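You operate a simulated robot arm through the tools that you are given. There is no shell and no other tool.

The job below is to be done with a simulated two-armed robot. You get a single attempt, and the scene is never put back.

TASK
Fetch the blue slotted clip from the front shelf of the left winder and set it on top of the low purple wheel. Put one of the size blocks from the top of the right low cabinet on top of the white-over-teal wheel. Put the tag that says "Hold" from the top of the far stack of blue spools on the top of the right low cabinet. Press the counter clear button two times. Take the tailed clip from the top of the rewind bench and leave it on the white top of the long green cabinet. Pick up the high weir plate with one hand, pass it to the other hand and put it on the top of the left winder. Put the insert from the top of the pellet loader on top of the low yellow wheel. Do these in any order. Set down upright: tag, high weir plate.

Only the result counts: the job must be done as asked and must still hold three seconds after the hand-in. Knocking over, shifting, dropping, spilling or breaking anything else fails it.

THE ROBOT
Two 7-joint arms with two-finger grippers on one trunk, on a base that moves. Base frame: it is fixed to the floor where the robot stands at the start and does not move with it; the origin is under the middle of the robot, x ahead of it, y to its left, z up. Lengths are in m, angles in rad, forces in N, time in s.
The left shoulder is at the start at [0.06, 0.179, 0.998], the right one opposite. With the tool pointing down near the work surface each hand reaches from about 0.26 to 0.66 m from the robot's upright axis, wherever it stands, measured 20 degrees to its own side. Places, roughly: counter clear button [1.8, -3.6, 0.8]; high weir plate [1.75, 0.75, 1]; insert [5.5, 8.25, 1]; low purple wheel [0.25, -7.25, 0.75]; low yellow wheel [5.5, 8.25, 1]; size block [1.5, -2.25, 0.5]; slotted clip [0, -2.25, 0.75]; tag [1.5, -2.5, 0.75]; tailed clip (3x6x3 cm) [1.7, -3.7, 0.8]; top of the left winder (32x24 cm) [-0.04, -2.06, 1.52]; top of the right low cabinet [1.4, -2.8, 0.6]; white top of the long green cabinet (22x23 cm) [-2.66, -4.96, 0.8]; white-over-teal wheel (9x9x7 cm) [0.3, -7, 0.8]. Payload 1.96 kg a hand.
The tool frame of a hand sits at the grasp point between the pads (the TCP): z along the fingers, y along the line on which they close. The tips reach 0.02 m beyond it. The gripper opens to 0.072 m; its body begins 0.038 m behind the TCP.
Orientation is that of the tool frame in the base frame, as a unit quaternion [x, y, z, w]. With the fingers straight down and closing along the base's y, the tool's x points along the base's -x, its y along +y and its z along -z.

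THE INTERFACE
- The arms move only by the tool play_rows. It takes "left_deltas", "right_deltas" or both (then of equal length, played together; a hand with none holds still); each is a list of rows, each an object of numbers (a shift or turn left out is 0, a gripper value left out holds the last): "tx", "ty", "tz": the shift along the base's x, y, z in cm; "ax", "ay", "az": the turn, a rotation vector about the base's x, y, z in rad. In form: [{"tx": .., "ty": .., "tz": .., "ax": .., "ay": .., "az": ..}, ...]. A call has 1 to 20 rows; each row shifts and turns the commanded pose from where the row before left it. "left_jaw" and "right_jaw" are, for a hand that has rows, the gripper command, from -1 (shut) to 1 (fully open), values between in proportion, set as the call begins (left out, the last holds). A row lasts 0.2 s, in which the tool goes at most 0.05 m and 0.15 rad; a call with a longer step from one row to the next is refused whole, and so is a gripper value outside its range. Where a pose cannot be reached the arm comes as near as it can. A force on the tool above 40 N (or 10 N above the force at the start of the call, whichever is more), or a blocked arm, ends the call early, and 0.2 s more pass. The fingers move at their own pace (about 0.153 m/s each) and stop on an object; they squeeze with about 21 N. The grip force told is the motor's: it shows also when the fingers shut on nothing. Time passes only in rows, and 0.2 s behind the last, so rows that do not move let the fingers close. It gives the time, the measured TCP pose, the force on the tool (base axes), the opening and the grip force at its end, in the units of the frame above (readings bear some noise), with the torque about the TCP (base axes, N m) and any sound that the robot's microphone picked up.
- Cameras (640 x 400 px; columns grow to the right, rows downward): "scene" is now at [0.027, 0.0133, 1.5658]; the picture's right is [0.14, -0.99, 0.00], its down [-0.60, -0.08, -0.80] and it looks along [0.79, 0.11, -0.60] (base axes); focal length 250 px, centre (320, 200). "left" rides on the left gripper at [0.071, -0.019, -0.082] in its tool frame; the picture's right is [0.26, 0.97, 0.00], its down [-0.67, 0.18, -0.72] and it looks along [-0.69, 0.19, 0.70] (tool axes); focal length 280 px, centre (320, 200). "right" rides on the right gripper at [0.071, 0.019, -0.082] in its tool frame; the picture's right is [-0.26, 0.97, 0.00], its down [-0.67, -0.18, -0.72] and it looks along [-0.69, -0.19, 0.70] (tool axes); focal length 280 px, centre (320, 200).
- snapshot(camera): a new picture of that camera. No time passes.
- move_column(by): slides the trunk up (or, below 0, down) by that many m; the arms and the scene camera ride with it, the base frame stays. It gives what a move gives, with no picture.
- steer(legs): drives the robot by 1 to 6 legs, each [ahead, left, turn to the left] in m, m and rad, along the robot's own axes; the way and the turn of a leg run together, so that a leg with both is an arc; at most 1.5 m and 3.142 rad a leg. The arms and the cameras ride along, it lands a little off, and it stops where it bumps. It gives what a move gives.
- aim_head(pan, tilt): turns the head with the scene camera to pan (to the left, within 1.501 rad either way) and tilt (down, from -0.506 to 1.204), counted from straight ahead of the robot. It gives what a move gives.
- probe_pixels(camera, pixels): for up to 12 pixels [column, row] of the newest picture of that camera ("zoom" is the newest enlarged one), the place [x, y, z] in the base frame of the surface seen there, good to about 0.002 m. No time passes.
- zoom(camera, box): a new picture of the part [left, top, right, bottom] of that camera's present view, enlarged. No time passes.
- hand_in(): hands the job in; it is judged then, once.

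Unless the task says otherwise, let go and move clear before handing in.

The tools are called as name(argument=value, ...) on one line, values as JSON. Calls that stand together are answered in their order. play_rows: Moves the arms, as the interface text tells. Its arguments: {"type":"object","properties":{"left_deltas":{"type":"array"},"left_jaw":{"type":"number"},"right_deltas":{"type":"array"},"right_jaw":{"type":"number"}},"required":[]} The other tools are called the same way: move_column (by) moves the trunk up or down; steer (legs) drives the base; aim_head (pan, tilt) turns the head that bears the scene camera; snapshot (camera) takes a picture; probe_pixels (camera, pixels) gives the place of the surface under pixels of a picture; zoom (camera, box) takes an enlarged picture of a part of a camera's view; hand_in () hands the job in.

At the start:

```text
time_s: 0.0
left_tcp_pos: [0.4653, 0.1974, 0.989]
left_tcp_rot: [0.001, 1.0, -0.001, 0.0]
left_force: [-1.0, -0.3, -0.2]
left_torque: [0.0, 0.02, -0.02]
left_gripper_width: 0.072
left_grip_force: 0.2
right_tcp_pos: [0.3717, -0.1523, 0.9764]
right_tcp_rot: [0.0, 1.0, 0.001, 0.0]
right_force: [0.7, -0.2, -0.7]
right_torque: [0.0, -0.02, 0.01]
right_gripper_width: 0.0721
right_grip_force: 0.1
trunk travel left (down, up): [-0.643, 0.347]
robot x, y, heading: [-0.0038, -0.0002, 0.001]
head pan, tilt (commanded): [0.14, 0.649]
```

scene: 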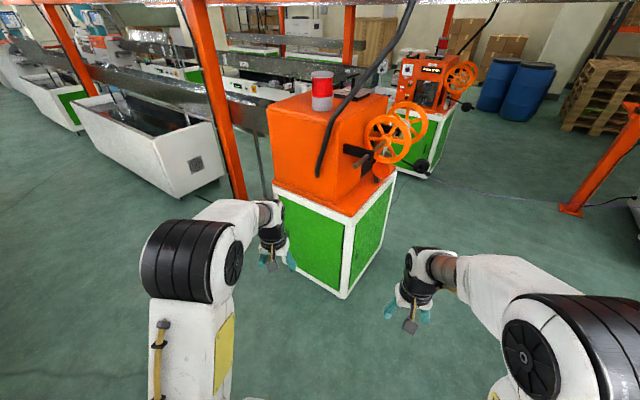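
right: 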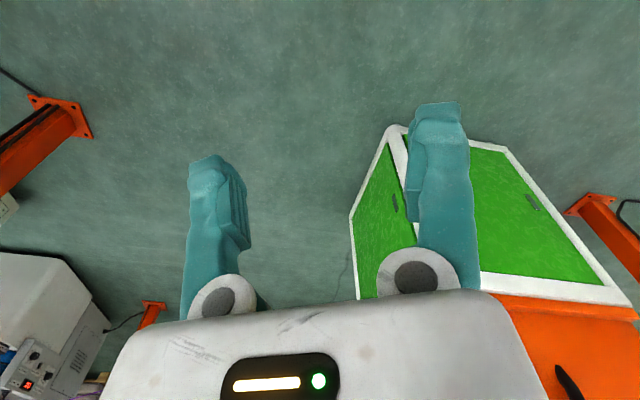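
left: 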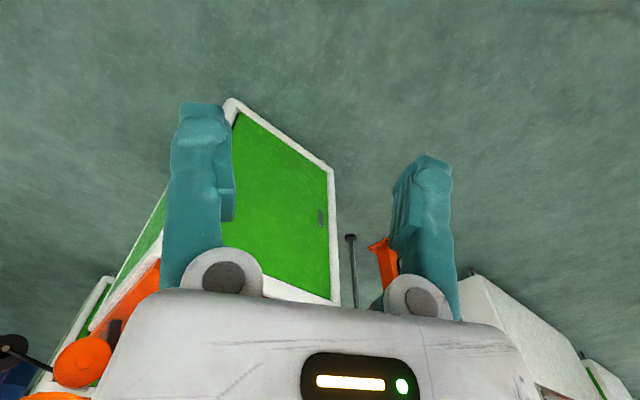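

The first pictures show an orange machine on a green cabinet ahead (around pixels 330,150) and water troughs at the left. I'll look around with the head first to map the place.

aim_head(pan=0.3, tilt=0.35)

snapshot(camera="scene")

```text
time_s: 0.8
left_tcp_pos: [0.4658, 0.1971, 0.9896]
left_tcp_rot: [0.0, 1.0, 0.0, 0.0]
left_force: [-0.2, 0.3, -0.4]
left_torque: [-0.04, -0.01, -0.03]
left_gripper_width: 0.0719
left_grip_force: 0.0
right_tcp_pos: [0.3718, -0.1506, 0.9773]
right_tcp_rot: [-0.001, 1.0, 0.001, 0.0]
right_force: [0.7, 0.4, 0.2]
right_torque: [-0.02, 0.0, 0.01]
right_gripper_width: 0.072
right_grip_force: 0.0
trunk travel left (down, up): [-0.643, 0.347]
robot x, y, heading: [0.0005, 0.0033, -0.001]
head pan, tilt (commanded): [0.3, 0.351]
```

```text
taken
```

scene: 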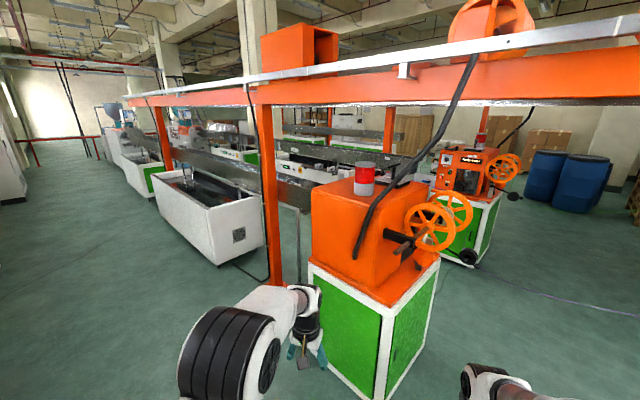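

The overview shows the orange machine ahead, a trough row at left (pixel 210,210). I'll probe some landmarks and look in other directions.

probe_pixels(camera="scene", pixels=[[350, 190], [364, 165], [430, 225], [270, 190], [210, 200], [240, 240], [297, 230], [470, 180], [440, 220], [185, 180], [120, 105], [560, 160]])

zoom(camera="scene", box=[90, 80, 330, 230])

zoom(camera="scene", box=[270, 120, 430, 220])

```text
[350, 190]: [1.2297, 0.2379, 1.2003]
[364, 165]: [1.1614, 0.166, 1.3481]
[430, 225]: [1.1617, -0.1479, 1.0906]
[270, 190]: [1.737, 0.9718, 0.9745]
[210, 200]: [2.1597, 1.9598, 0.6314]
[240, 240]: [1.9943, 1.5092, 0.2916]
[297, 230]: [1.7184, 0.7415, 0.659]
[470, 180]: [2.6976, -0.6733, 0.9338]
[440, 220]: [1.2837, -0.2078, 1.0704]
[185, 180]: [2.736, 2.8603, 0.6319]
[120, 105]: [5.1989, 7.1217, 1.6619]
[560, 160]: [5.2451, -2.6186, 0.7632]
```

```text
2.67 times, centred on (210, 155) of scene
```

zoom: 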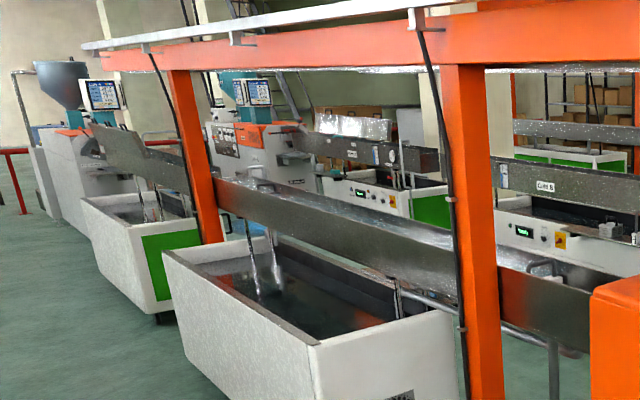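

```text
4.00 times, centred on (350, 170) of scene
```

zoom: 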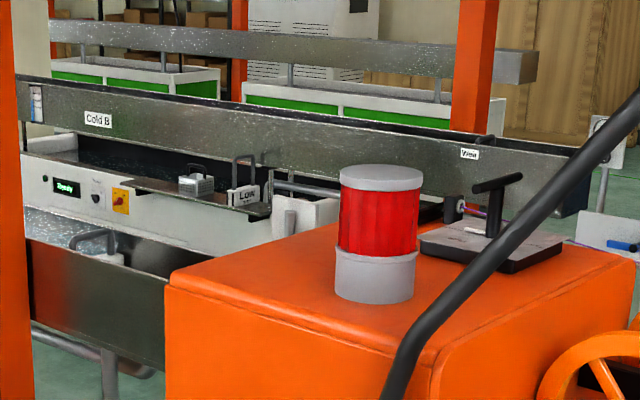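

The zoom shows small plates with handles at the trough end (zoom pixels 245,190 labelled "LOW", and one at 95,240). I'll look to the right and left for the rest of the layout.

aim_head(pan=-0.9, tilt=0.35)

snapshot(camera="scene")

aim_head(pan=-1.5, tilt=0.35)

snapshot(camera="scene")

```text
time_s: 2.2
left_tcp_pos: [0.4651, 0.1957, 0.9884]
left_tcp_rot: [0.001, 1.0, 0.0, 0.0]
left_force: [0.8, -0.8, -1.4]
left_torque: [-0.01, 0.01, 0.01]
left_gripper_width: 0.0719
left_grip_force: 0.0
right_tcp_pos: [0.3716, -0.1512, 0.9776]
right_tcp_rot: [0.001, 1.0, 0.0, 0.0]
right_force: [0.4, 0.2, 0.2]
right_torque: [-0.03, 0.01, 0.0]
right_gripper_width: 0.0718
right_grip_force: 0.0
trunk travel left (down, up): [-0.643, 0.347]
robot x, y, heading: [-0.0008, -0.0026, -0.005]
head pan, tilt (commanded): [-0.901, 0.351]
```

```text
taken
```

scene: 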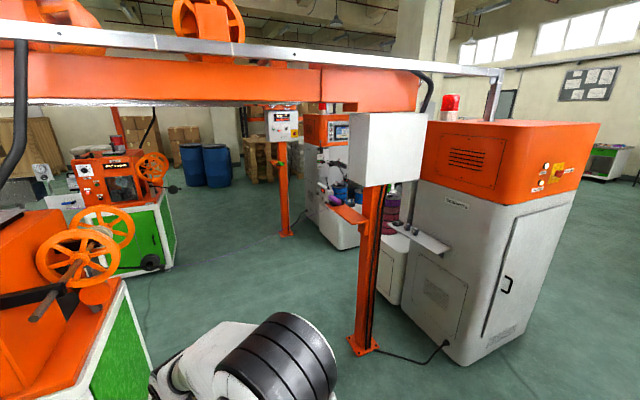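

```text
time_s: 3.2
left_tcp_pos: [0.4647, 0.1981, 0.9902]
left_tcp_rot: [0.0, 1.0, 0.0, 0.0]
left_force: [-1.1, -0.8, -1.2]
left_torque: [-0.03, 0.02, 0.0]
left_gripper_width: 0.072
left_grip_force: 0.0
right_tcp_pos: [0.3719, -0.1517, 0.9775]
right_tcp_rot: [-0.001, 1.0, 0.0, 0.0]
right_force: [-0.1, 0.4, -0.4]
right_torque: [-0.04, -0.01, 0.02]
right_gripper_width: 0.072
right_grip_force: 0.1
trunk travel left (down, up): [-0.643, 0.347]
robot x, y, heading: [-0.0006, -0.0022, -0.0]
head pan, tilt (commanded): [-1.499, 0.351]
```

```text
taken
```

scene: 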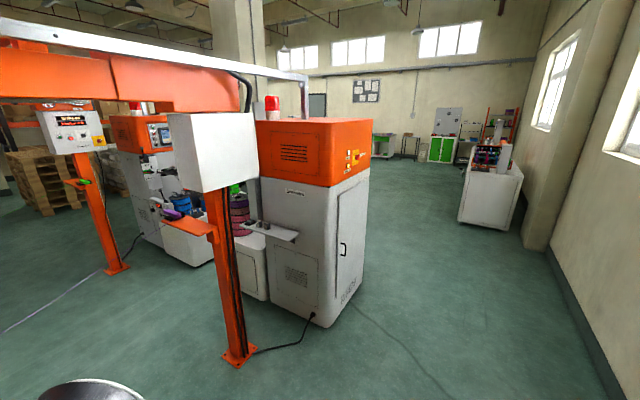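

The right view shows the left winder (grey with orange top, pixel 310,150) with a small shelf at (270,230), and a second winder behind. I'll probe landmarks.

probe_pixels(camera="scene", pixels=[[300, 125], [270, 232], [240, 200], [180, 205], [150, 140], [230, 350], [487, 160], [440, 150], [350, 280], [262, 190], [180, 225], [75, 180]])

zoom(camera="scene", box=[130, 130, 310, 280])

zoom(camera="scene", box=[360, 90, 540, 230])

```text
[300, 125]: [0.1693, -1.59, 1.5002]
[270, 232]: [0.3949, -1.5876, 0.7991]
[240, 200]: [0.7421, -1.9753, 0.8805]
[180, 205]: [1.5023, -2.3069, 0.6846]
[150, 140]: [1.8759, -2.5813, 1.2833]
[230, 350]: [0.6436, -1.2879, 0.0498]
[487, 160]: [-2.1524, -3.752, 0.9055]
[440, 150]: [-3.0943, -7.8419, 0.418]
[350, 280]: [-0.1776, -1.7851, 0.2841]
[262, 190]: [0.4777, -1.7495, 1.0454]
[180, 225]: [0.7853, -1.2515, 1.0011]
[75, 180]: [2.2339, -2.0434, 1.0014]
```

```text
2.67 times, centred on (220, 205) of scene
```

zoom: 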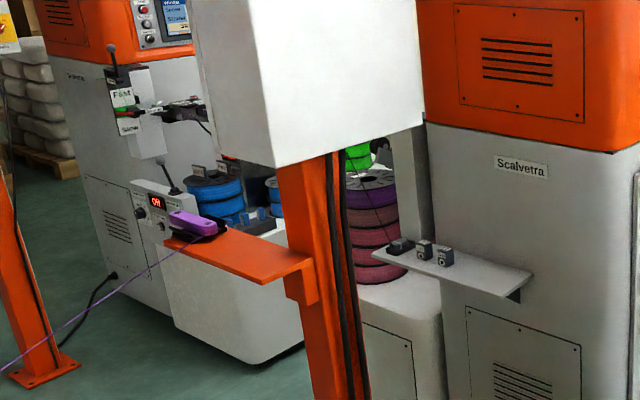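

```text
2.86 times, centred on (450, 160) of scene
```

zoom: 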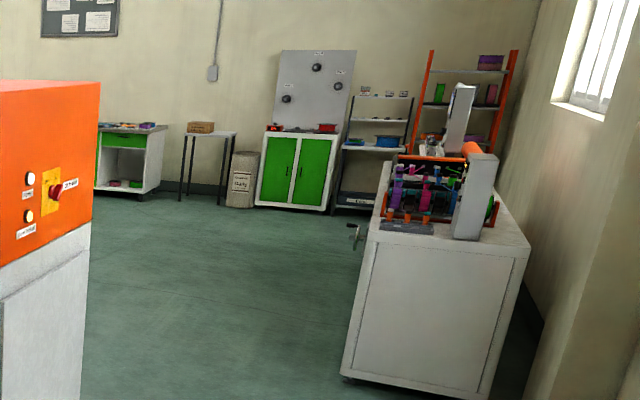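

The zoom shows shelf items on the left winder's shelf (zoom pixels 400-445, 250) and blue spools at (215,195). I'll look left and check what's directly around the base.

aim_head(pan=1.5, tilt=0.35)

snapshot(camera="scene")

aim_head(pan=0.5, tilt=0.2)

snapshot(camera="scene")

```text
time_s: 5.8
left_tcp_pos: [0.4658, 0.1972, 0.9895]
left_tcp_rot: [0.0, 1.0, 0.0, 0.0]
left_force: [0.9, -0.5, -0.2]
left_torque: [-0.03, -0.01, 0.0]
left_gripper_width: 0.0721
left_grip_force: 0.1
right_tcp_pos: [0.3721, -0.1519, 0.9762]
right_tcp_rot: [0.0, 1.0, 0.001, 0.0]
right_force: [-1.4, -0.3, -0.5]
right_torque: [0.01, 0.02, 0.02]
right_gripper_width: 0.0721
right_grip_force: 0.0
trunk travel left (down, up): [-0.643, 0.347]
robot x, y, heading: [-0.0016, -0.0026, -0.002]
head pan, tilt (commanded): [1.499, 0.351]
```

```text
taken
```

scene: 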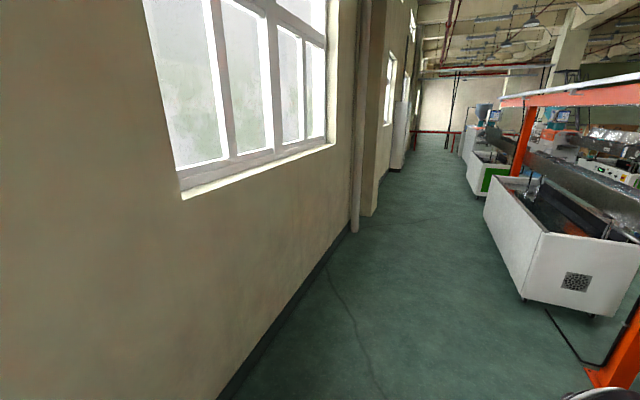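

```text
time_s: 7.1
left_tcp_pos: [0.4647, 0.1967, 0.989]
left_tcp_rot: [0.0, 1.0, -0.001, 0.0]
left_force: [0.3, 0.4, 0.1]
left_torque: [-0.03, 0.01, 0.0]
left_gripper_width: 0.072
left_grip_force: 0.1
right_tcp_pos: [0.3709, -0.1524, 0.9779]
right_tcp_rot: [0.0, 1.0, 0.001, 0.001]
right_force: [0.5, -0.4, -0.9]
right_torque: [0.0, 0.01, 0.01]
right_gripper_width: 0.0719
right_grip_force: 0.1
trunk travel left (down, up): [-0.643, 0.347]
robot x, y, heading: [-0.0026, 0.0012, -0.004]
head pan, tilt (commanded): [0.499, 0.201]
```

```text
taken
```

scene: 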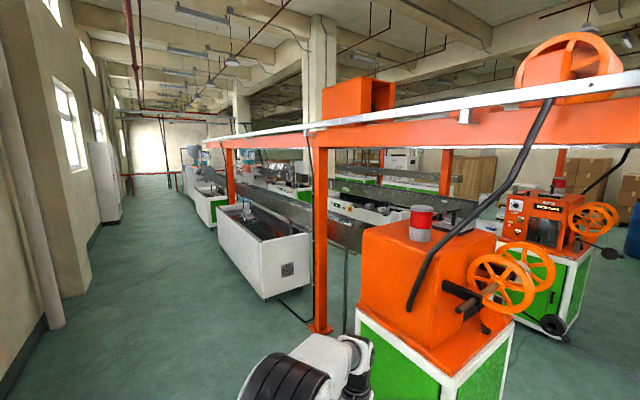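

I'll zoom in on the trough end near the orange post (around pixels 330-420, 200-260) and find the high weir plate.

zoom(camera="scene", box=[310, 170, 470, 270])

probe_pixels(camera="zoom", pixels=[[100, 150], [200, 150], [50, 150], [150, 250], [300, 100], [120, 220], [30, 120], [180, 130]])

```text
4.00 times, centred on (390, 220) of scene
```

zoom: 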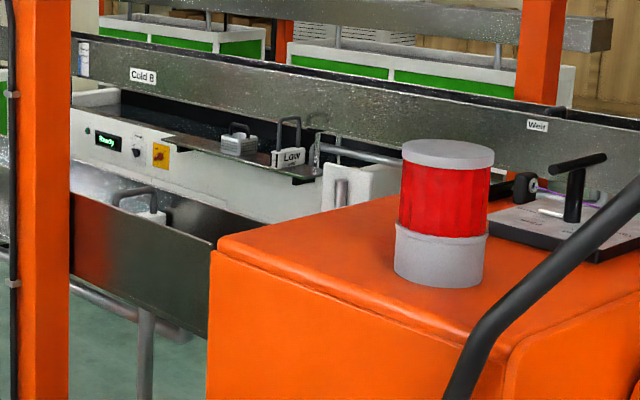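

```text
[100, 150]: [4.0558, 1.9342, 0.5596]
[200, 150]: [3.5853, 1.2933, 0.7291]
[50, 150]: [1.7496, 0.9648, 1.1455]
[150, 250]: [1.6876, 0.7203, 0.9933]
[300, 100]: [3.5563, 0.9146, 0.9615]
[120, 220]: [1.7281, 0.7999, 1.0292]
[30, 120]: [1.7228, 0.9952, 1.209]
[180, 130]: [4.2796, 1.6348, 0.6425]
```

The white object with a black handle at zoom (140,205) lies at about (1.73, 0.80, 1.03), in the end of the tank beside the orange post — that must be the high weir plate. I'll strafe left to face it.

steer(legs=[[0.0, 0.85, 0.0]])

aim_head(pan=0.0, tilt=0.4)

snapshot(camera="scene")

zoom(camera="scene", box=[260, 130, 420, 230])

```text
time_s: 11.6
left_tcp_pos: [0.4596, 1.0567, 0.9883]
left_tcp_rot: [-0.004, 1.0, 0.0, 0.0]
left_force: [0.0, 0.3, -0.9]
left_torque: [0.01, -0.04, 0.0]
left_gripper_width: 0.0721
left_grip_force: 0.0
right_tcp_pos: [0.3677, 0.7064, 0.9782]
right_tcp_rot: [-0.004, 1.0, 0.0, 0.0]
right_force: [-0.1, 0.1, 0.3]
right_torque: [-0.03, 0.01, -0.03]
right_gripper_width: 0.0722
right_grip_force: 0.1
trunk travel left (down, up): [-0.643, 0.347]
robot x, y, heading: [-0.0065, 0.8538, 0.009]
head pan, tilt (commanded): [0.499, 0.201]
```

```text
time_s: 12.5
left_tcp_pos: [0.4599, 1.057, 0.9901]
left_tcp_rot: [-0.005, 1.0, -0.001, 0.0]
left_force: [0.1, 0.3, -0.1]
left_torque: [0.0, 0.0, -0.03]
left_gripper_width: 0.072
left_grip_force: 0.0
right_tcp_pos: [0.3696, 0.7059, 0.9762]
right_tcp_rot: [-0.004, 1.0, 0.001, 0.0]
right_force: [-0.3, 0.0, 0.5]
right_torque: [0.01, 0.03, 0.03]
right_gripper_width: 0.0719
right_grip_force: 0.1
trunk travel left (down, up): [-0.643, 0.347]
robot x, y, heading: [-0.0044, 0.8555, 0.007]
head pan, tilt (commanded): [0.0, 0.4]
```

```text
taken
```

scene: 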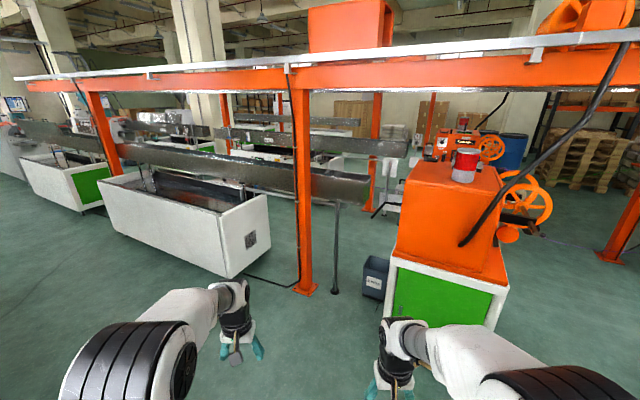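

```text
4.00 times, centred on (340, 180) of scene
```

zoom: 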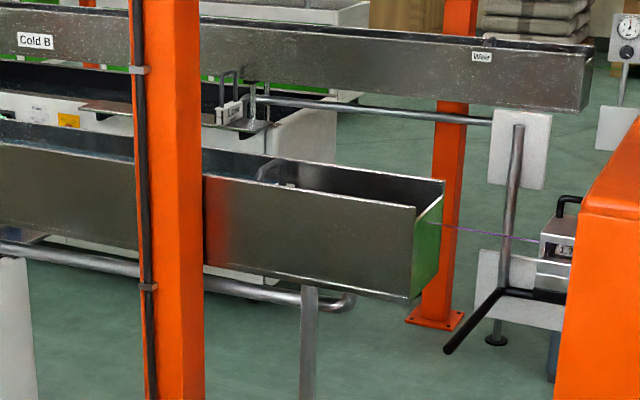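

The tank end is at zoom (430,230), with the plate's handle peeking at zoom (270,170). I'll drive ahead, raise the trunk and look down into the tank.

probe_pixels(camera="zoom", pixels=[[410, 207], [440, 180], [300, 240], [275, 165], [160, 200], [200, 150], [405, 295], [330, 185], [480, 100], [590, 150]])

probe_pixels(camera="scene", pixels=[[305, 85], [330, 70], [450, 240], [490, 290], [405, 170], [420, 270], [375, 270], [305, 270], [240, 250], [335, 285]])

steer(legs=[[0.45, 0.0, 0.0]])

move_column(by=0.25)

aim_head(pan=0.0, tilt=0.7)

snapshot(camera="scene")

```text
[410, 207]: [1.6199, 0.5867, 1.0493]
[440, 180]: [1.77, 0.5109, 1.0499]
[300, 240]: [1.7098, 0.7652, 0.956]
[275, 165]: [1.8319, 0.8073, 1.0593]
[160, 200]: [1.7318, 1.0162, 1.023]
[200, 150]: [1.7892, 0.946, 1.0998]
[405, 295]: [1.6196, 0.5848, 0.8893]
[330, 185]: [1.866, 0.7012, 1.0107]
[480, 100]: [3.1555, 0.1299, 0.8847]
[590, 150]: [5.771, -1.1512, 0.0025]
```

```text
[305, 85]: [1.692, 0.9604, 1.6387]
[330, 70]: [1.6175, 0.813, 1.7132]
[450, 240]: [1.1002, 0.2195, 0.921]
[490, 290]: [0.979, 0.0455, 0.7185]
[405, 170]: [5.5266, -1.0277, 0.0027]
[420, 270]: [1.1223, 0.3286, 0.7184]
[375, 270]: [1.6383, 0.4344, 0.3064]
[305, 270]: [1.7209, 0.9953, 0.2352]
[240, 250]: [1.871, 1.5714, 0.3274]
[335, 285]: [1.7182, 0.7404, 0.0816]
```

```text
time_s: 15.3
left_tcp_pos: [0.9113, 1.0614, 0.9893]
left_tcp_rot: [-0.005, 1.0, 0.0, 0.001]
left_force: [-1.0, 0.3, -0.2]
left_torque: [0.02, 0.04, -0.01]
left_gripper_width: 0.0721
left_grip_force: 0.1
right_tcp_pos: [0.8215, 0.7108, 0.9779]
right_tcp_rot: [-0.005, 1.0, 0.001, 0.0]
right_force: [0.0, -0.7, -1.1]
right_torque: [0.02, 0.05, 0.02]
right_gripper_width: 0.0722
right_grip_force: 0.0
trunk travel left (down, up): [-0.643, 0.347]
robot x, y, heading: [0.4478, 0.8576, 0.008]
head pan, tilt (commanded): [0.0, 0.4]
```

```text
time_s: 17.8
left_tcp_pos: [0.9113, 1.0625, 1.2394]
left_tcp_rot: [-0.005, 1.0, 0.0, -0.001]
left_force: [-0.4, -0.5, 0.2]
left_torque: [0.0, 0.0, 0.01]
left_gripper_width: 0.0721
left_grip_force: 0.0
right_tcp_pos: [0.8216, 0.7116, 1.2268]
right_tcp_rot: [-0.006, 1.0, 0.002, 0.0]
right_force: [-1.5, -0.3, -0.7]
right_torque: [0.0, 0.05, 0.03]
right_gripper_width: 0.0719
right_grip_force: 0.1
trunk travel left (down, up): [-0.893, 0.097]
robot x, y, heading: [0.4453, 0.8588, 0.008]
head pan, tilt (commanded): [0.0, 0.4]
```

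```text
time_s: 18.6
left_tcp_pos: [0.9115, 1.0628, 1.2395]
left_tcp_rot: [-0.005, 1.0, 0.001, 0.0]
left_force: [-0.2, -0.4, -0.1]
left_torque: [0.0, -0.02, 0.0]
left_gripper_width: 0.072
left_grip_force: 0.1
right_tcp_pos: [0.8216, 0.7111, 1.2278]
right_tcp_rot: [-0.005, 1.0, 0.0, 0.0]
right_force: [0.4, -0.2, -0.2]
right_torque: [-0.03, 0.01, -0.01]
right_gripper_width: 0.0718
right_grip_force: 0.0
trunk travel left (down, up): [-0.893, 0.097]
robot x, y, heading: [0.4472, 0.8588, 0.007]
head pan, tilt (commanded): [0.0, 0.7]
```

```text
taken
```

scene: 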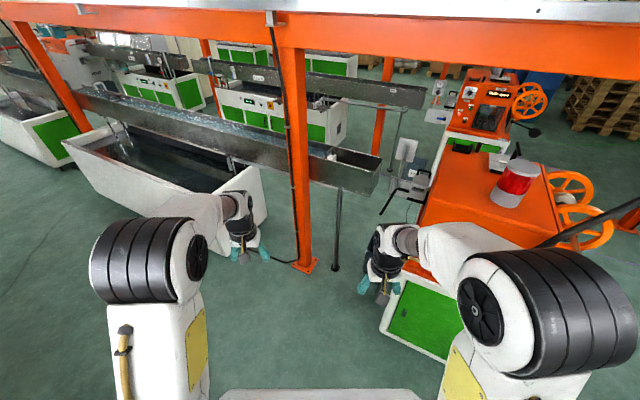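

Now I see into the tank at about pixels (320-370, 150-165). Zooming in on the plate.

zoom(camera="scene", box=[290, 130, 400, 199])

probe_pixels(camera="zoom", pixels=[[240, 130], [200, 140], [280, 160], [220, 110], [260, 120], [100, 150], [350, 180], [520, 170]])

```text
5.80 times, centred on (345, 164) of scene
```

zoom: 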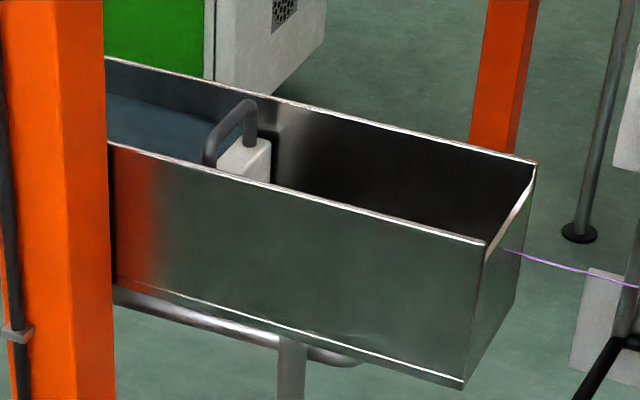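

```text
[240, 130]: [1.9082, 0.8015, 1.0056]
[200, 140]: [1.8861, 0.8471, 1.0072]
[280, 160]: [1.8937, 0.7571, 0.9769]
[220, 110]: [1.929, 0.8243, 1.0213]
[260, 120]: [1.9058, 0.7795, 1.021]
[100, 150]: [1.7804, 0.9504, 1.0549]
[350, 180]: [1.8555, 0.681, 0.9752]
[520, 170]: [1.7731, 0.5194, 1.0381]
```

The plate sits across the tank at about (1.75, 0.80), handle on top, with the orange post just left of it at (1.73, 0.98). I'll pull the left arm back to clear the post, then drive ahead.

play_rows(left_deltas=[{"tx": -4, "ty": 1}, {"tx": -4, "ty": 1}, {"tx": -4, "ty": 1}, {"tx": -2, "ty": 1}])

steer(legs=[[0.6, 0.0, 0.0]])

aim_head(pan=-0.1, tilt=0.8)

snapshot(camera="scene")

snapshot(camera="right")

```text
time_s: 19.6
left_tcp_pos: [0.7707, 1.1007, 1.2377]
left_tcp_rot: [-0.004, 1.0, 0.0, 0.001]
left_force: [0.0, -0.1, -0.3]
left_torque: [-0.03, 0.0, -0.01]
left_gripper_width: 0.0718
left_grip_force: 0.1
right_tcp_pos: [0.8204, 0.7111, 1.2281]
right_tcp_rot: [-0.005, 1.0, 0.0, 0.001]
right_force: [-0.2, -0.7, -0.2]
right_torque: [-0.03, -0.01, 0.0]
right_gripper_width: 0.0719
right_grip_force: 0.1
trunk travel left (down, up): [-0.893, 0.097]
robot x, y, heading: [0.4513, 0.8564, 0.009]
head pan, tilt (commanded): [0.0, 0.7]
```

```text
time_s: 23.1
left_tcp_pos: [1.3764, 1.1026, 1.2385]
left_tcp_rot: [-0.003, 1.0, 0.0, 0.002]
left_force: [0.4, 0.1, 0.1]
left_torque: [0.04, -0.03, 0.02]
left_gripper_width: 0.072
left_grip_force: 0.0
right_tcp_pos: [1.4233, 0.7131, 1.228]
right_tcp_rot: [-0.003, 1.0, 0.001, 0.0]
right_force: [0.8, 0.2, 0.0]
right_torque: [0.02, -0.03, 0.01]
right_gripper_width: 0.072
right_grip_force: 0.1
trunk travel left (down, up): [-0.893, 0.097]
robot x, y, heading: [1.0555, 0.8655, 0.006]
head pan, tilt (commanded): [0.0, 0.7]
```

```text
time_s: 23.7
left_tcp_pos: [1.3776, 1.1037, 1.239]
left_tcp_rot: [-0.002, 1.0, 0.0, 0.0]
left_force: [0.5, 0.4, -0.2]
left_torque: [0.03, 0.0, 0.0]
left_gripper_width: 0.0718
left_grip_force: 0.1
right_tcp_pos: [1.4242, 0.7127, 1.2262]
right_tcp_rot: [-0.002, 1.0, 0.001, -0.001]
right_force: [0.0, -0.2, 0.2]
right_torque: [0.05, -0.01, 0.02]
right_gripper_width: 0.072
right_grip_force: 0.1
trunk travel left (down, up): [-0.893, 0.097]
robot x, y, heading: [1.0544, 0.864, 0.004]
head pan, tilt (commanded): [-0.099, 0.799]
```

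```text
taken
```

scene: 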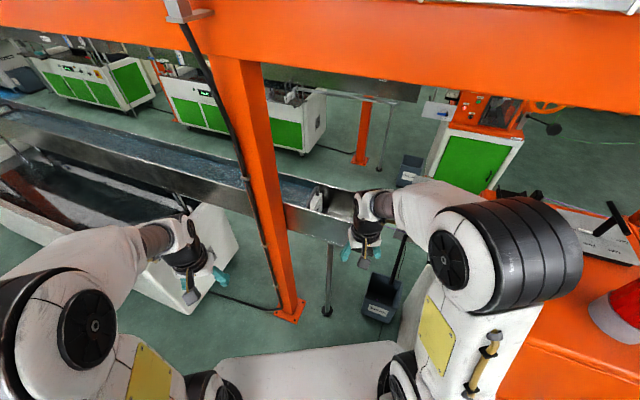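

```text
taken
```

right: 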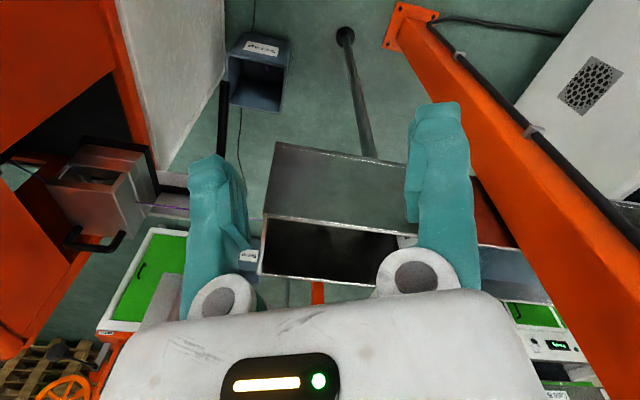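

The plate's top is visible at scene (318,197). I'll zoom for its exact position and tank edges.

zoom(camera="scene", box=[270, 165, 370, 228])

probe_pixels(camera="zoom", pixels=[[300, 150], [280, 200], [330, 130], [310, 250], [330, 220], [350, 170], [100, 250], [420, 310]])

```text
6.35 times, centred on (320, 196) of scene
```

zoom: 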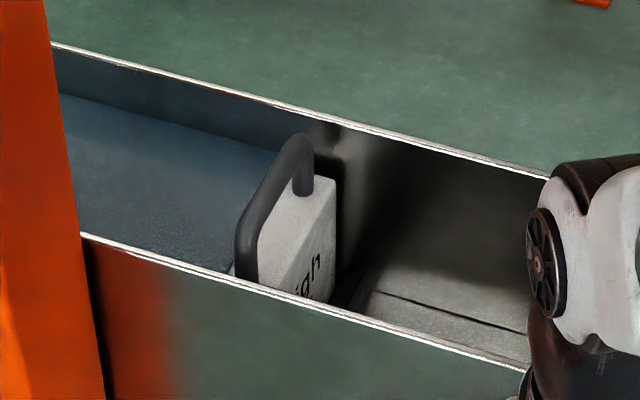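

```text
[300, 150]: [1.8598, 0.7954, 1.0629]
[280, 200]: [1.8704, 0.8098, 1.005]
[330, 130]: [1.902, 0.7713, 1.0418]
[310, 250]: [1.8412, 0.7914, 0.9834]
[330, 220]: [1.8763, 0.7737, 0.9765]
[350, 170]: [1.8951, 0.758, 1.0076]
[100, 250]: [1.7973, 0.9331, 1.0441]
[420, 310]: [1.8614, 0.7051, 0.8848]
```

"…igh" is readable on the plate face (zoom 315,270). Probing the handle's ends.

probe_pixels(camera="zoom", pixels=[[243, 232], [250, 210], [262, 188], [272, 170], [285, 150], [298, 138], [248, 260], [302, 180], [258, 235], [320, 190], [290, 220], [265, 250]])

```text
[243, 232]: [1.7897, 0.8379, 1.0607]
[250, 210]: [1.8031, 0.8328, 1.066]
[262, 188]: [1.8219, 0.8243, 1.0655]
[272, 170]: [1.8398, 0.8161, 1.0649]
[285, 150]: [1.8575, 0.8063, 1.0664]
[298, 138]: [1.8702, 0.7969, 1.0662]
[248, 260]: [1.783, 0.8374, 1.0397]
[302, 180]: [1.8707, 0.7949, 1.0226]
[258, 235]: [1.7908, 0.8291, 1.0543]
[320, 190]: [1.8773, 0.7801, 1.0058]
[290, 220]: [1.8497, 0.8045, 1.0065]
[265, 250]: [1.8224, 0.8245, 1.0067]
```

The handle bar runs from (1.787,0.836) to (1.872,0.796), top z 1.067; plate top z 1.006. I need to check the robot's own footprint before driving closer.

probe_pixels(camera="scene", pixels=[[300, 375], [240, 362], [370, 350], [390, 345], [225, 375], [285, 300], [300, 305], [320, 312], [380, 310], [395, 250], [500, 320], [440, 370]])

aim_head(pan=-0.1, tilt=1.2)

snapshot(camera="scene")

```text
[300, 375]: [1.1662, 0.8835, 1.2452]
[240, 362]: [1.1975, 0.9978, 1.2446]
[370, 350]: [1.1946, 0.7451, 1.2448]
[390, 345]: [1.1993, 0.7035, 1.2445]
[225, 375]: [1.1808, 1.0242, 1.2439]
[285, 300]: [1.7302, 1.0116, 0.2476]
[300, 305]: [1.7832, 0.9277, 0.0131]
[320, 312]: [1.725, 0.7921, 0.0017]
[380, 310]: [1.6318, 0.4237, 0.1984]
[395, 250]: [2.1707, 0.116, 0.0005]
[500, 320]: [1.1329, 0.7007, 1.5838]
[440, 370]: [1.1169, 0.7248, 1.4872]
```

```text
time_s: 24.6
left_tcp_pos: [1.3784, 1.1042, 1.2385]
left_tcp_rot: [-0.002, 1.0, 0.001, -0.001]
left_force: [-0.1, -1.3, -0.3]
left_torque: [-0.03, -0.02, -0.01]
left_gripper_width: 0.0716
left_grip_force: 0.1
right_tcp_pos: [1.4234, 0.7129, 1.2277]
right_tcp_rot: [-0.002, 1.0, 0.001, 0.0]
right_force: [-0.5, 0.7, 0.3]
right_torque: [0.04, 0.02, 0.01]
right_gripper_width: 0.0721
right_grip_force: 0.0
trunk travel left (down, up): [-0.893, 0.097]
robot x, y, heading: [1.056, 0.8622, 0.01]
head pan, tilt (commanded): [-0.099, 1.201]
```

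```text
taken
```

scene: 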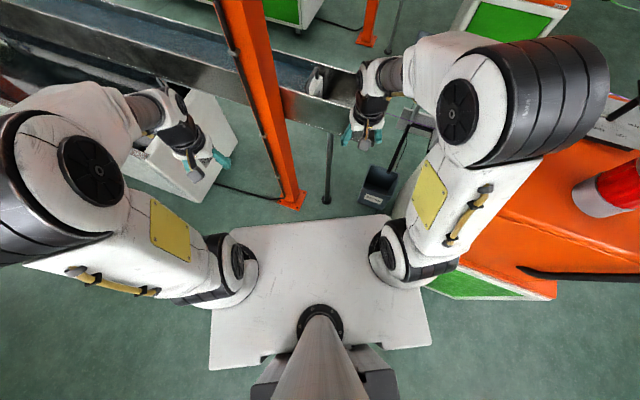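

The robot's torso plate is about ±0.16 m wide; the base underneath is hidden. I'll tuck the left arm back a bit more and drive ahead 0.24 m.

play_rows(left_deltas=[{"tx": -4, "ty": 2}, {"tx": -4, "ty": 2}])

steer(legs=[[0.24, 0.0, 0.0]])

play_rows(right_deltas=[{"tx": 4, "ty": 2, "az": -0.14}, {"tx": 4, "ty": 2, "az": -0.14}, {"tx": 4, "ty": 2, "az": -0.14}, {"tx": 0, "ty": 2}], right_jaw=1)

snapshot(camera="right")

aim_head(pan=-0.1, tilt=0.9)

snapshot(camera="scene")

```text
time_s: 25.2
left_tcp_pos: [1.3019, 1.1502, 1.2439]
left_tcp_rot: [-0.002, 1.0, -0.001, 0.0]
left_force: [0.2, -0.1, -0.4]
left_torque: [-0.01, -0.02, -0.01]
left_gripper_width: 0.0721
left_grip_force: 0.1
left hand out of reach, approached as far as the arm can: row 2
right_tcp_pos: [1.4223, 0.7121, 1.2282]
right_tcp_rot: [-0.001, 1.0, 0.0, 0.0]
right_force: [-1.3, 0.0, -0.4]
right_torque: [-0.04, -0.03, -0.03]
right_gripper_width: 0.0722
right_grip_force: 0.1
trunk travel left (down, up): [-0.893, 0.097]
robot x, y, heading: [1.0519, 0.8644, 0.004]
head pan, tilt (commanded): [-0.099, 1.201]
```

```text
time_s: 27.0
left_tcp_pos: [1.545, 1.1532, 1.2437]
left_tcp_rot: [-0.003, 1.0, 0.001, 0.0]
left_force: [1.0, -0.5, 0.3]
left_torque: [-0.02, -0.03, -0.01]
left_gripper_width: 0.0719
left_grip_force: 0.1
right_tcp_pos: [1.6655, 0.7148, 1.2273]
right_tcp_rot: [-0.004, 1.0, 0.0, 0.002]
right_force: [0.4, 0.7, 0.8]
right_torque: [0.01, -0.02, -0.01]
right_gripper_width: 0.0718
right_grip_force: 0.1
trunk travel left (down, up): [-0.893, 0.097]
robot x, y, heading: [1.2972, 0.8644, 0.008]
head pan, tilt (commanded): [-0.099, 1.201]
```

```text
time_s: 28.0
left_tcp_pos: [1.5466, 1.1524, 1.2422]
left_tcp_rot: [-0.004, 1.0, -0.002, 0.0]
left_force: [0.9, 0.4, -0.1]
left_torque: [0.02, 0.04, -0.02]
left_gripper_width: 0.0717
left_grip_force: 0.1
right_tcp_pos: [1.7857, 0.7956, 1.2264]
right_tcp_rot: [0.206, 0.979, 0.001, 0.002]
right_force: [0.8, -0.4, 0.0]
right_torque: [0.0, -0.01, -0.02]
right_gripper_width: 0.0721
right_grip_force: 0.0
trunk travel left (down, up): [-0.893, 0.097]
robot x, y, heading: [1.2937, 0.8689, 0.009]
head pan, tilt (commanded): [-0.099, 1.201]
```

```text
taken
```

right: 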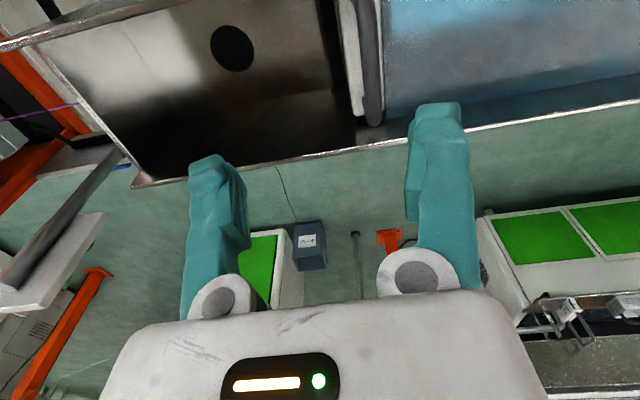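

```text
time_s: 28.8
left_tcp_pos: [1.547, 1.1519, 1.2439]
left_tcp_rot: [-0.002, 1.0, 0.0, 0.0]
left_force: [0.2, -0.6, -0.6]
left_torque: [0.02, 0.03, 0.03]
left_gripper_width: 0.072
left_grip_force: 0.0
right_tcp_pos: [1.7861, 0.7948, 1.2272]
right_tcp_rot: [0.205, 0.979, 0.001, 0.002]
right_force: [0.0, 0.3, -0.9]
right_torque: [0.02, 0.02, 0.01]
right_gripper_width: 0.0723
right_grip_force: 0.0
trunk travel left (down, up): [-0.893, 0.097]
robot x, y, heading: [1.2909, 0.8673, 0.006]
head pan, tilt (commanded): [-0.099, 0.901]
```

```text
taken
```

scene: 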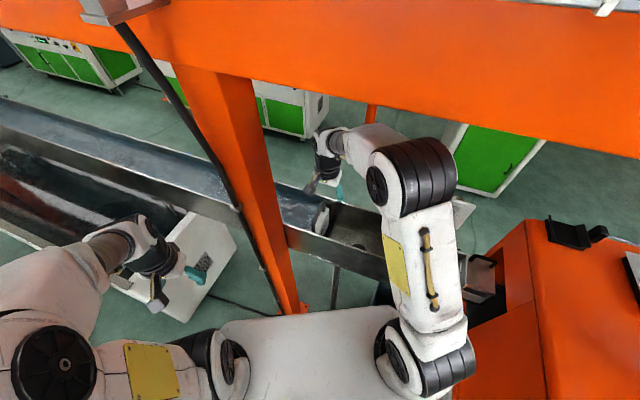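

The right-hand camera shows the plate edge-on with its handle at about (365,60). Probing it for accurate alignment.

probe_pixels(camera="right", pixels=[[372, 20], [373, 60], [374, 110], [355, 60], [352, 100], [380, 125], [150, 180], [600, 105], [345, 20]])

zoom(camera="scene", box=[280, 170, 380, 233])

```text
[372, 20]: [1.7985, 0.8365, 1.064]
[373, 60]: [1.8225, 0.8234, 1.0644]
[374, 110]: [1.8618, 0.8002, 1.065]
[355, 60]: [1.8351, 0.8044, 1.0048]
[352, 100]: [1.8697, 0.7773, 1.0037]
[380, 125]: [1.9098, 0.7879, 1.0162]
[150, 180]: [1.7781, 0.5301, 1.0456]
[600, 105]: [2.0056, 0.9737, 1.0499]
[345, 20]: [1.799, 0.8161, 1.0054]
```

```text
6.35 times, centred on (330, 202) of scene
```

zoom: 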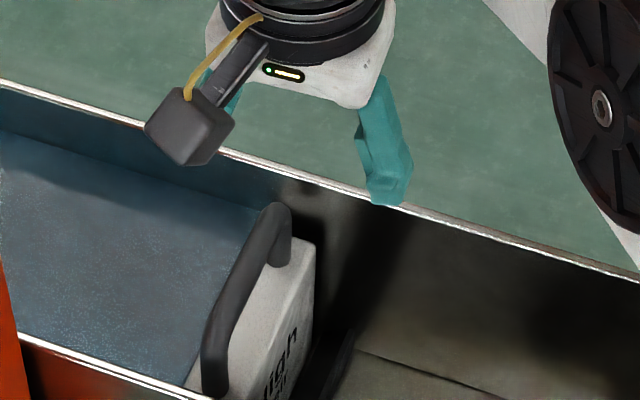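

The handle lies along −28° through (1.83, 0.817). I'll align above it and check elbow-to-beam clearance.

probe_pixels(camera="scene", pixels=[[415, 150], [440, 170], [400, 145], [360, 130], [300, 60], [400, 90], [250, 50], [350, 75], [500, 120]])

play_rows(right_deltas=[{"tx": 2.3, "ty": 1.1, "az": -0.03}, {"tx": 2.2, "ty": 1.1, "az": -0.03}])

snapshot(camera="right")

```text
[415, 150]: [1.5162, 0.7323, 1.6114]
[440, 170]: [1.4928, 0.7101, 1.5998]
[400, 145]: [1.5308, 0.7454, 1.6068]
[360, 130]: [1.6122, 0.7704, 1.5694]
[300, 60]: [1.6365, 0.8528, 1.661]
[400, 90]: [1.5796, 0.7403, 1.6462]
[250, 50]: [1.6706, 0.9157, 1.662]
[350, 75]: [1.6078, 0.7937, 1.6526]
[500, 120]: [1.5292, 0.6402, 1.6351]
```

```text
time_s: 29.4
left_tcp_pos: [1.5476, 1.1522, 1.2444]
left_tcp_rot: [-0.004, 1.0, 0.0, 0.0]
left_force: [-0.5, -0.2, 0.4]
left_torque: [0.01, 0.0, 0.0]
left_gripper_width: 0.072
left_grip_force: 0.0
right_tcp_pos: [1.7868, 0.7937, 1.225]
right_tcp_rot: [0.206, 0.979, 0.001, 0.001]
right_force: [0.3, 0.3, -0.5]
right_torque: [-0.01, 0.01, -0.02]
right_gripper_width: 0.0722
right_grip_force: 0.0
right hand out of reach, approached as far as the arm can: row 1, 2
trunk travel left (down, up): [-0.893, 0.097]
robot x, y, heading: [1.2949, 0.8663, 0.004]
head pan, tilt (commanded): [-0.099, 0.901]
```

```text
taken
```

right: 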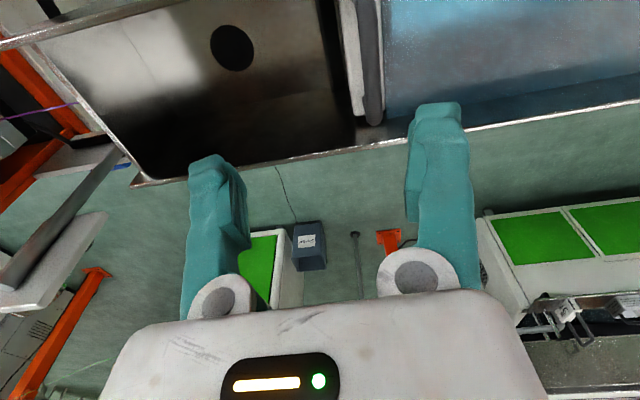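

The elbow at z≈1.61 is close under the beam (front edge z≈1.64) and the arm says out of reach. I'll lower the trunk 0.10 (tips then ~1.105, above the handle at 1.067) and try again.

move_column(by=-0.1)

play_rows(right_deltas=[{"tx": 2.3, "ty": 1.1, "az": -0.03}, {"tx": 2.2, "ty": 1.1, "az": -0.03}])

```text
time_s: 30.7
left_tcp_pos: [1.5466, 1.1516, 1.1439]
left_tcp_rot: [-0.004, 1.0, 0.001, 0.0]
left_force: [-1.3, 0.2, 0.1]
left_torque: [-0.01, -0.02, -0.02]
left_gripper_width: 0.072
left_grip_force: 0.1
right_tcp_pos: [1.7869, 0.7952, 1.1248]
right_tcp_rot: [0.206, 0.979, 0.002, 0.001]
right_force: [-0.5, 0.3, 0.0]
right_torque: [0.01, -0.01, -0.01]
right_gripper_width: 0.0721
right_grip_force: 0.0
trunk travel left (down, up): [-0.793, 0.197]
robot x, y, heading: [1.2944, 0.864, 0.009]
head pan, tilt (commanded): [-0.099, 0.901]
```

```text
time_s: 31.3
left_tcp_pos: [1.5472, 1.1523, 1.1435]
left_tcp_rot: [-0.004, 1.0, 0.0, -0.001]
left_force: [-0.2, -0.6, -0.5]
left_torque: [0.02, -0.01, 0.01]
left_gripper_width: 0.0718
left_grip_force: 0.1
right_tcp_pos: [1.7862, 0.796, 1.1256]
right_tcp_rot: [0.206, 0.979, 0.002, 0.002]
right_force: [-0.3, 0.2, 1.0]
right_torque: [0.0, 0.0, 0.0]
right_gripper_width: 0.072
right_grip_force: 0.0
right hand out of reach, approached as far as the arm can: row 1, 2
trunk travel left (down, up): [-0.793, 0.197]
robot x, y, heading: [1.2948, 0.8672, 0.01]
head pan, tilt (commanded): [-0.099, 0.901]
```

The reach depends on height relative to the trunk. I'll raise the trunk 0.10 and lower the hand equally, then move out.

move_column(by=0.1)

play_rows(right_deltas=[{"tz": -4}, {"tz": -4}, {"tx": 1.5, "ty": 0.7, "az": -0.02}, {"tx": 1.5, "ty": 0.7, "az": -0.02}, {"tx": 1.5, "ty": 0.7, "az": -0.02}])

snapshot(camera="right")

```text
time_s: 32.6
left_tcp_pos: [1.5471, 1.1516, 1.2441]
left_tcp_rot: [-0.004, 1.0, -0.001, -0.001]
left_force: [-0.1, 0.3, 0.4]
left_torque: [0.02, -0.02, -0.03]
left_gripper_width: 0.0719
left_grip_force: 0.0
right_tcp_pos: [1.7867, 0.7957, 1.2279]
right_tcp_rot: [0.206, 0.979, 0.002, 0.002]
right_force: [0.0, -0.4, -0.8]
right_torque: [0.02, -0.01, 0.01]
right_gripper_width: 0.0719
right_grip_force: 0.0
trunk travel left (down, up): [-0.893, 0.097]
robot x, y, heading: [1.294, 0.8632, 0.013]
head pan, tilt (commanded): [-0.099, 0.901]
```

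```text
time_s: 33.8
left_tcp_pos: [1.5481, 1.1523, 1.2426]
left_tcp_rot: [-0.003, 1.0, 0.0, -0.001]
left_force: [-0.4, 0.4, -0.3]
left_torque: [0.01, -0.01, 0.0]
left_gripper_width: 0.0724
left_grip_force: 0.0
right_tcp_pos: [1.8299, 0.8159, 1.1457]
right_tcp_rot: [0.234, 0.972, 0.001, 0.001]
right_force: [0.3, -0.8, -0.1]
right_torque: [-0.01, 0.02, -0.01]
right_gripper_width: 0.0719
right_grip_force: 0.0
trunk travel left (down, up): [-0.893, 0.097]
robot x, y, heading: [1.299, 0.8667, 0.005]
head pan, tilt (commanded): [-0.099, 0.901]
```

```text
taken
```

right: 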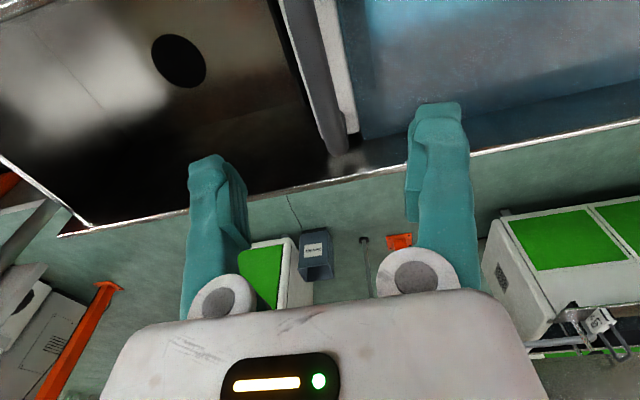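

TCP is now above the handle at (1.830, 0.816). Descending to z≈1.060.

probe_pixels(camera="right", pixels=[[300, 40], [312, 80], [325, 120], [335, 150]])

play_rows(right_deltas=[{"tz": -3}, {"tz": -3}, {"tz": -2.5}])

snapshot(camera="right")

zoom(camera="scene", box=[280, 150, 400, 225])

```text
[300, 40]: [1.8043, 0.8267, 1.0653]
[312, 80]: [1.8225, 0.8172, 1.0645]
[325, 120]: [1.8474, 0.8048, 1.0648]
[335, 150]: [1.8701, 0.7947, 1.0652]
```

```text
time_s: 34.6
left_tcp_pos: [1.547, 1.1514, 1.2433]
left_tcp_rot: [-0.003, 1.0, -0.001, -0.001]
left_force: [0.3, 0.4, 0.9]
left_torque: [-0.04, -0.01, -0.03]
left_gripper_width: 0.0721
left_grip_force: 0.0
right_tcp_pos: [1.8311, 0.8167, 1.0586]
right_tcp_rot: [0.234, 0.972, 0.001, 0.003]
right_force: [-0.4, -0.2, 0.4]
right_torque: [0.0, -0.01, 0.03]
right_gripper_width: 0.072
right_grip_force: 0.1
trunk travel left (down, up): [-0.893, 0.097]
robot x, y, heading: [1.2963, 0.864, 0.007]
head pan, tilt (commanded): [-0.099, 0.901]
```

```text
taken
```

right: 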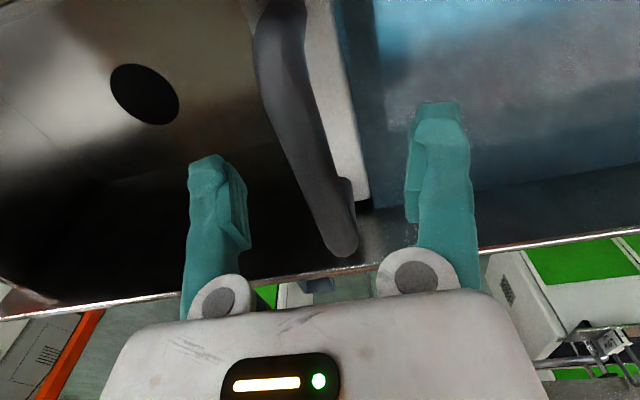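

```text
5.33 times, centred on (340, 188) of scene
```

zoom: 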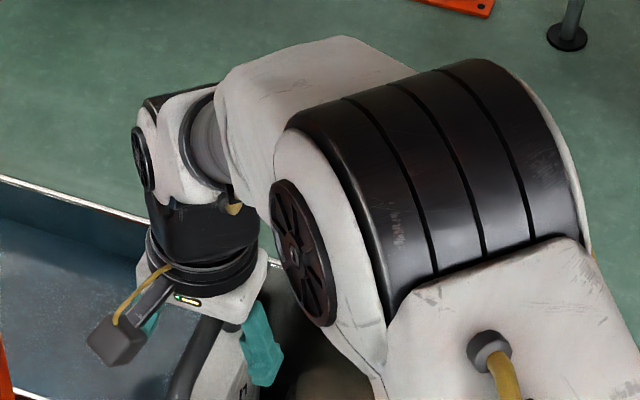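

The handle runs between the fingers (310,140). Closing the right gripper.

play_rows(right_deltas=[{}, {}, {}, {}], right_jaw=-1)

play_rows(right_deltas=[{"tz": 1}, {"tz": 2}, {"tz": 2}, {"tz": 2}])

snapshot(camera="right")

```text
time_s: 35.6
left_tcp_pos: [1.5477, 1.1527, 1.2435]
left_tcp_rot: [-0.003, 1.0, 0.0, -0.001]
left_force: [-0.4, -0.4, -0.8]
left_torque: [-0.01, -0.01, 0.0]
left_gripper_width: 0.0718
left_grip_force: 0.1
right_tcp_pos: [1.8314, 0.8163, 1.0576]
right_tcp_rot: [0.234, 0.972, 0.001, 0.001]
right_force: [-0.5, 0.5, 0.6]
right_torque: [-0.04, -0.11, -0.04]
right_gripper_width: 0.0087
right_grip_force: 20.9
trunk travel left (down, up): [-0.893, 0.097]
robot x, y, heading: [1.2938, 0.8635, 0.011]
head pan, tilt (commanded): [-0.099, 0.901]
```

```text
time_s: 36.6
left_tcp_pos: [1.547, 1.1514, 1.2422]
left_tcp_rot: [-0.003, 1.0, 0.0, 0.0]
left_force: [0.0, -0.3, -0.1]
left_torque: [-0.03, 0.0, -0.01]
left_gripper_width: 0.072
left_grip_force: 0.1
right_tcp_pos: [1.8327, 0.8162, 1.1306]
right_tcp_rot: [0.235, 0.972, 0.001, 0.002]
right_force: [-0.3, 0.1, -5.7]
right_torque: [-0.01, 0.02, 0.01]
right_gripper_width: 0.0086
right_grip_force: 20.7
trunk travel left (down, up): [-0.893, 0.097]
robot x, y, heading: [1.2961, 0.8661, 0.008]
head pan, tilt (commanded): [-0.099, 0.901]
```

```text
taken
```

right: 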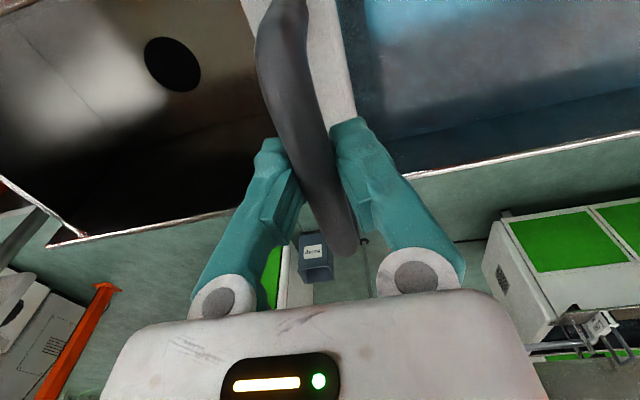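

Held: force −5.7 N (≈0.6 kg). I check elbow clearance under the beam before lifting further.

snapshot(camera="scene")

probe_pixels(camera="scene", pixels=[[400, 145], [430, 165], [410, 135], [380, 140], [370, 120], [450, 180], [350, 130], [400, 100], [380, 90]])

```text
taken
```

scene: 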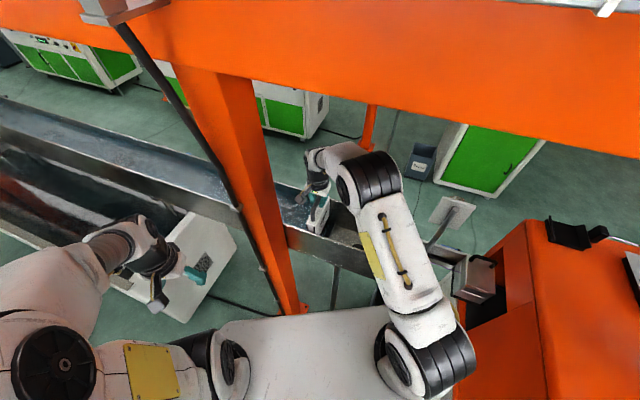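

```text
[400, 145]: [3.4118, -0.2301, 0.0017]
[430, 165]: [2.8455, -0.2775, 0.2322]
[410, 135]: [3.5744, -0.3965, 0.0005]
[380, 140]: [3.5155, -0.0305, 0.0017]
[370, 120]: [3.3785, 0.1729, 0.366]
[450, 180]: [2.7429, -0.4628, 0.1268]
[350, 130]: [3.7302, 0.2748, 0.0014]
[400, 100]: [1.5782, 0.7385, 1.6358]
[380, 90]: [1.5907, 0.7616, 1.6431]
```

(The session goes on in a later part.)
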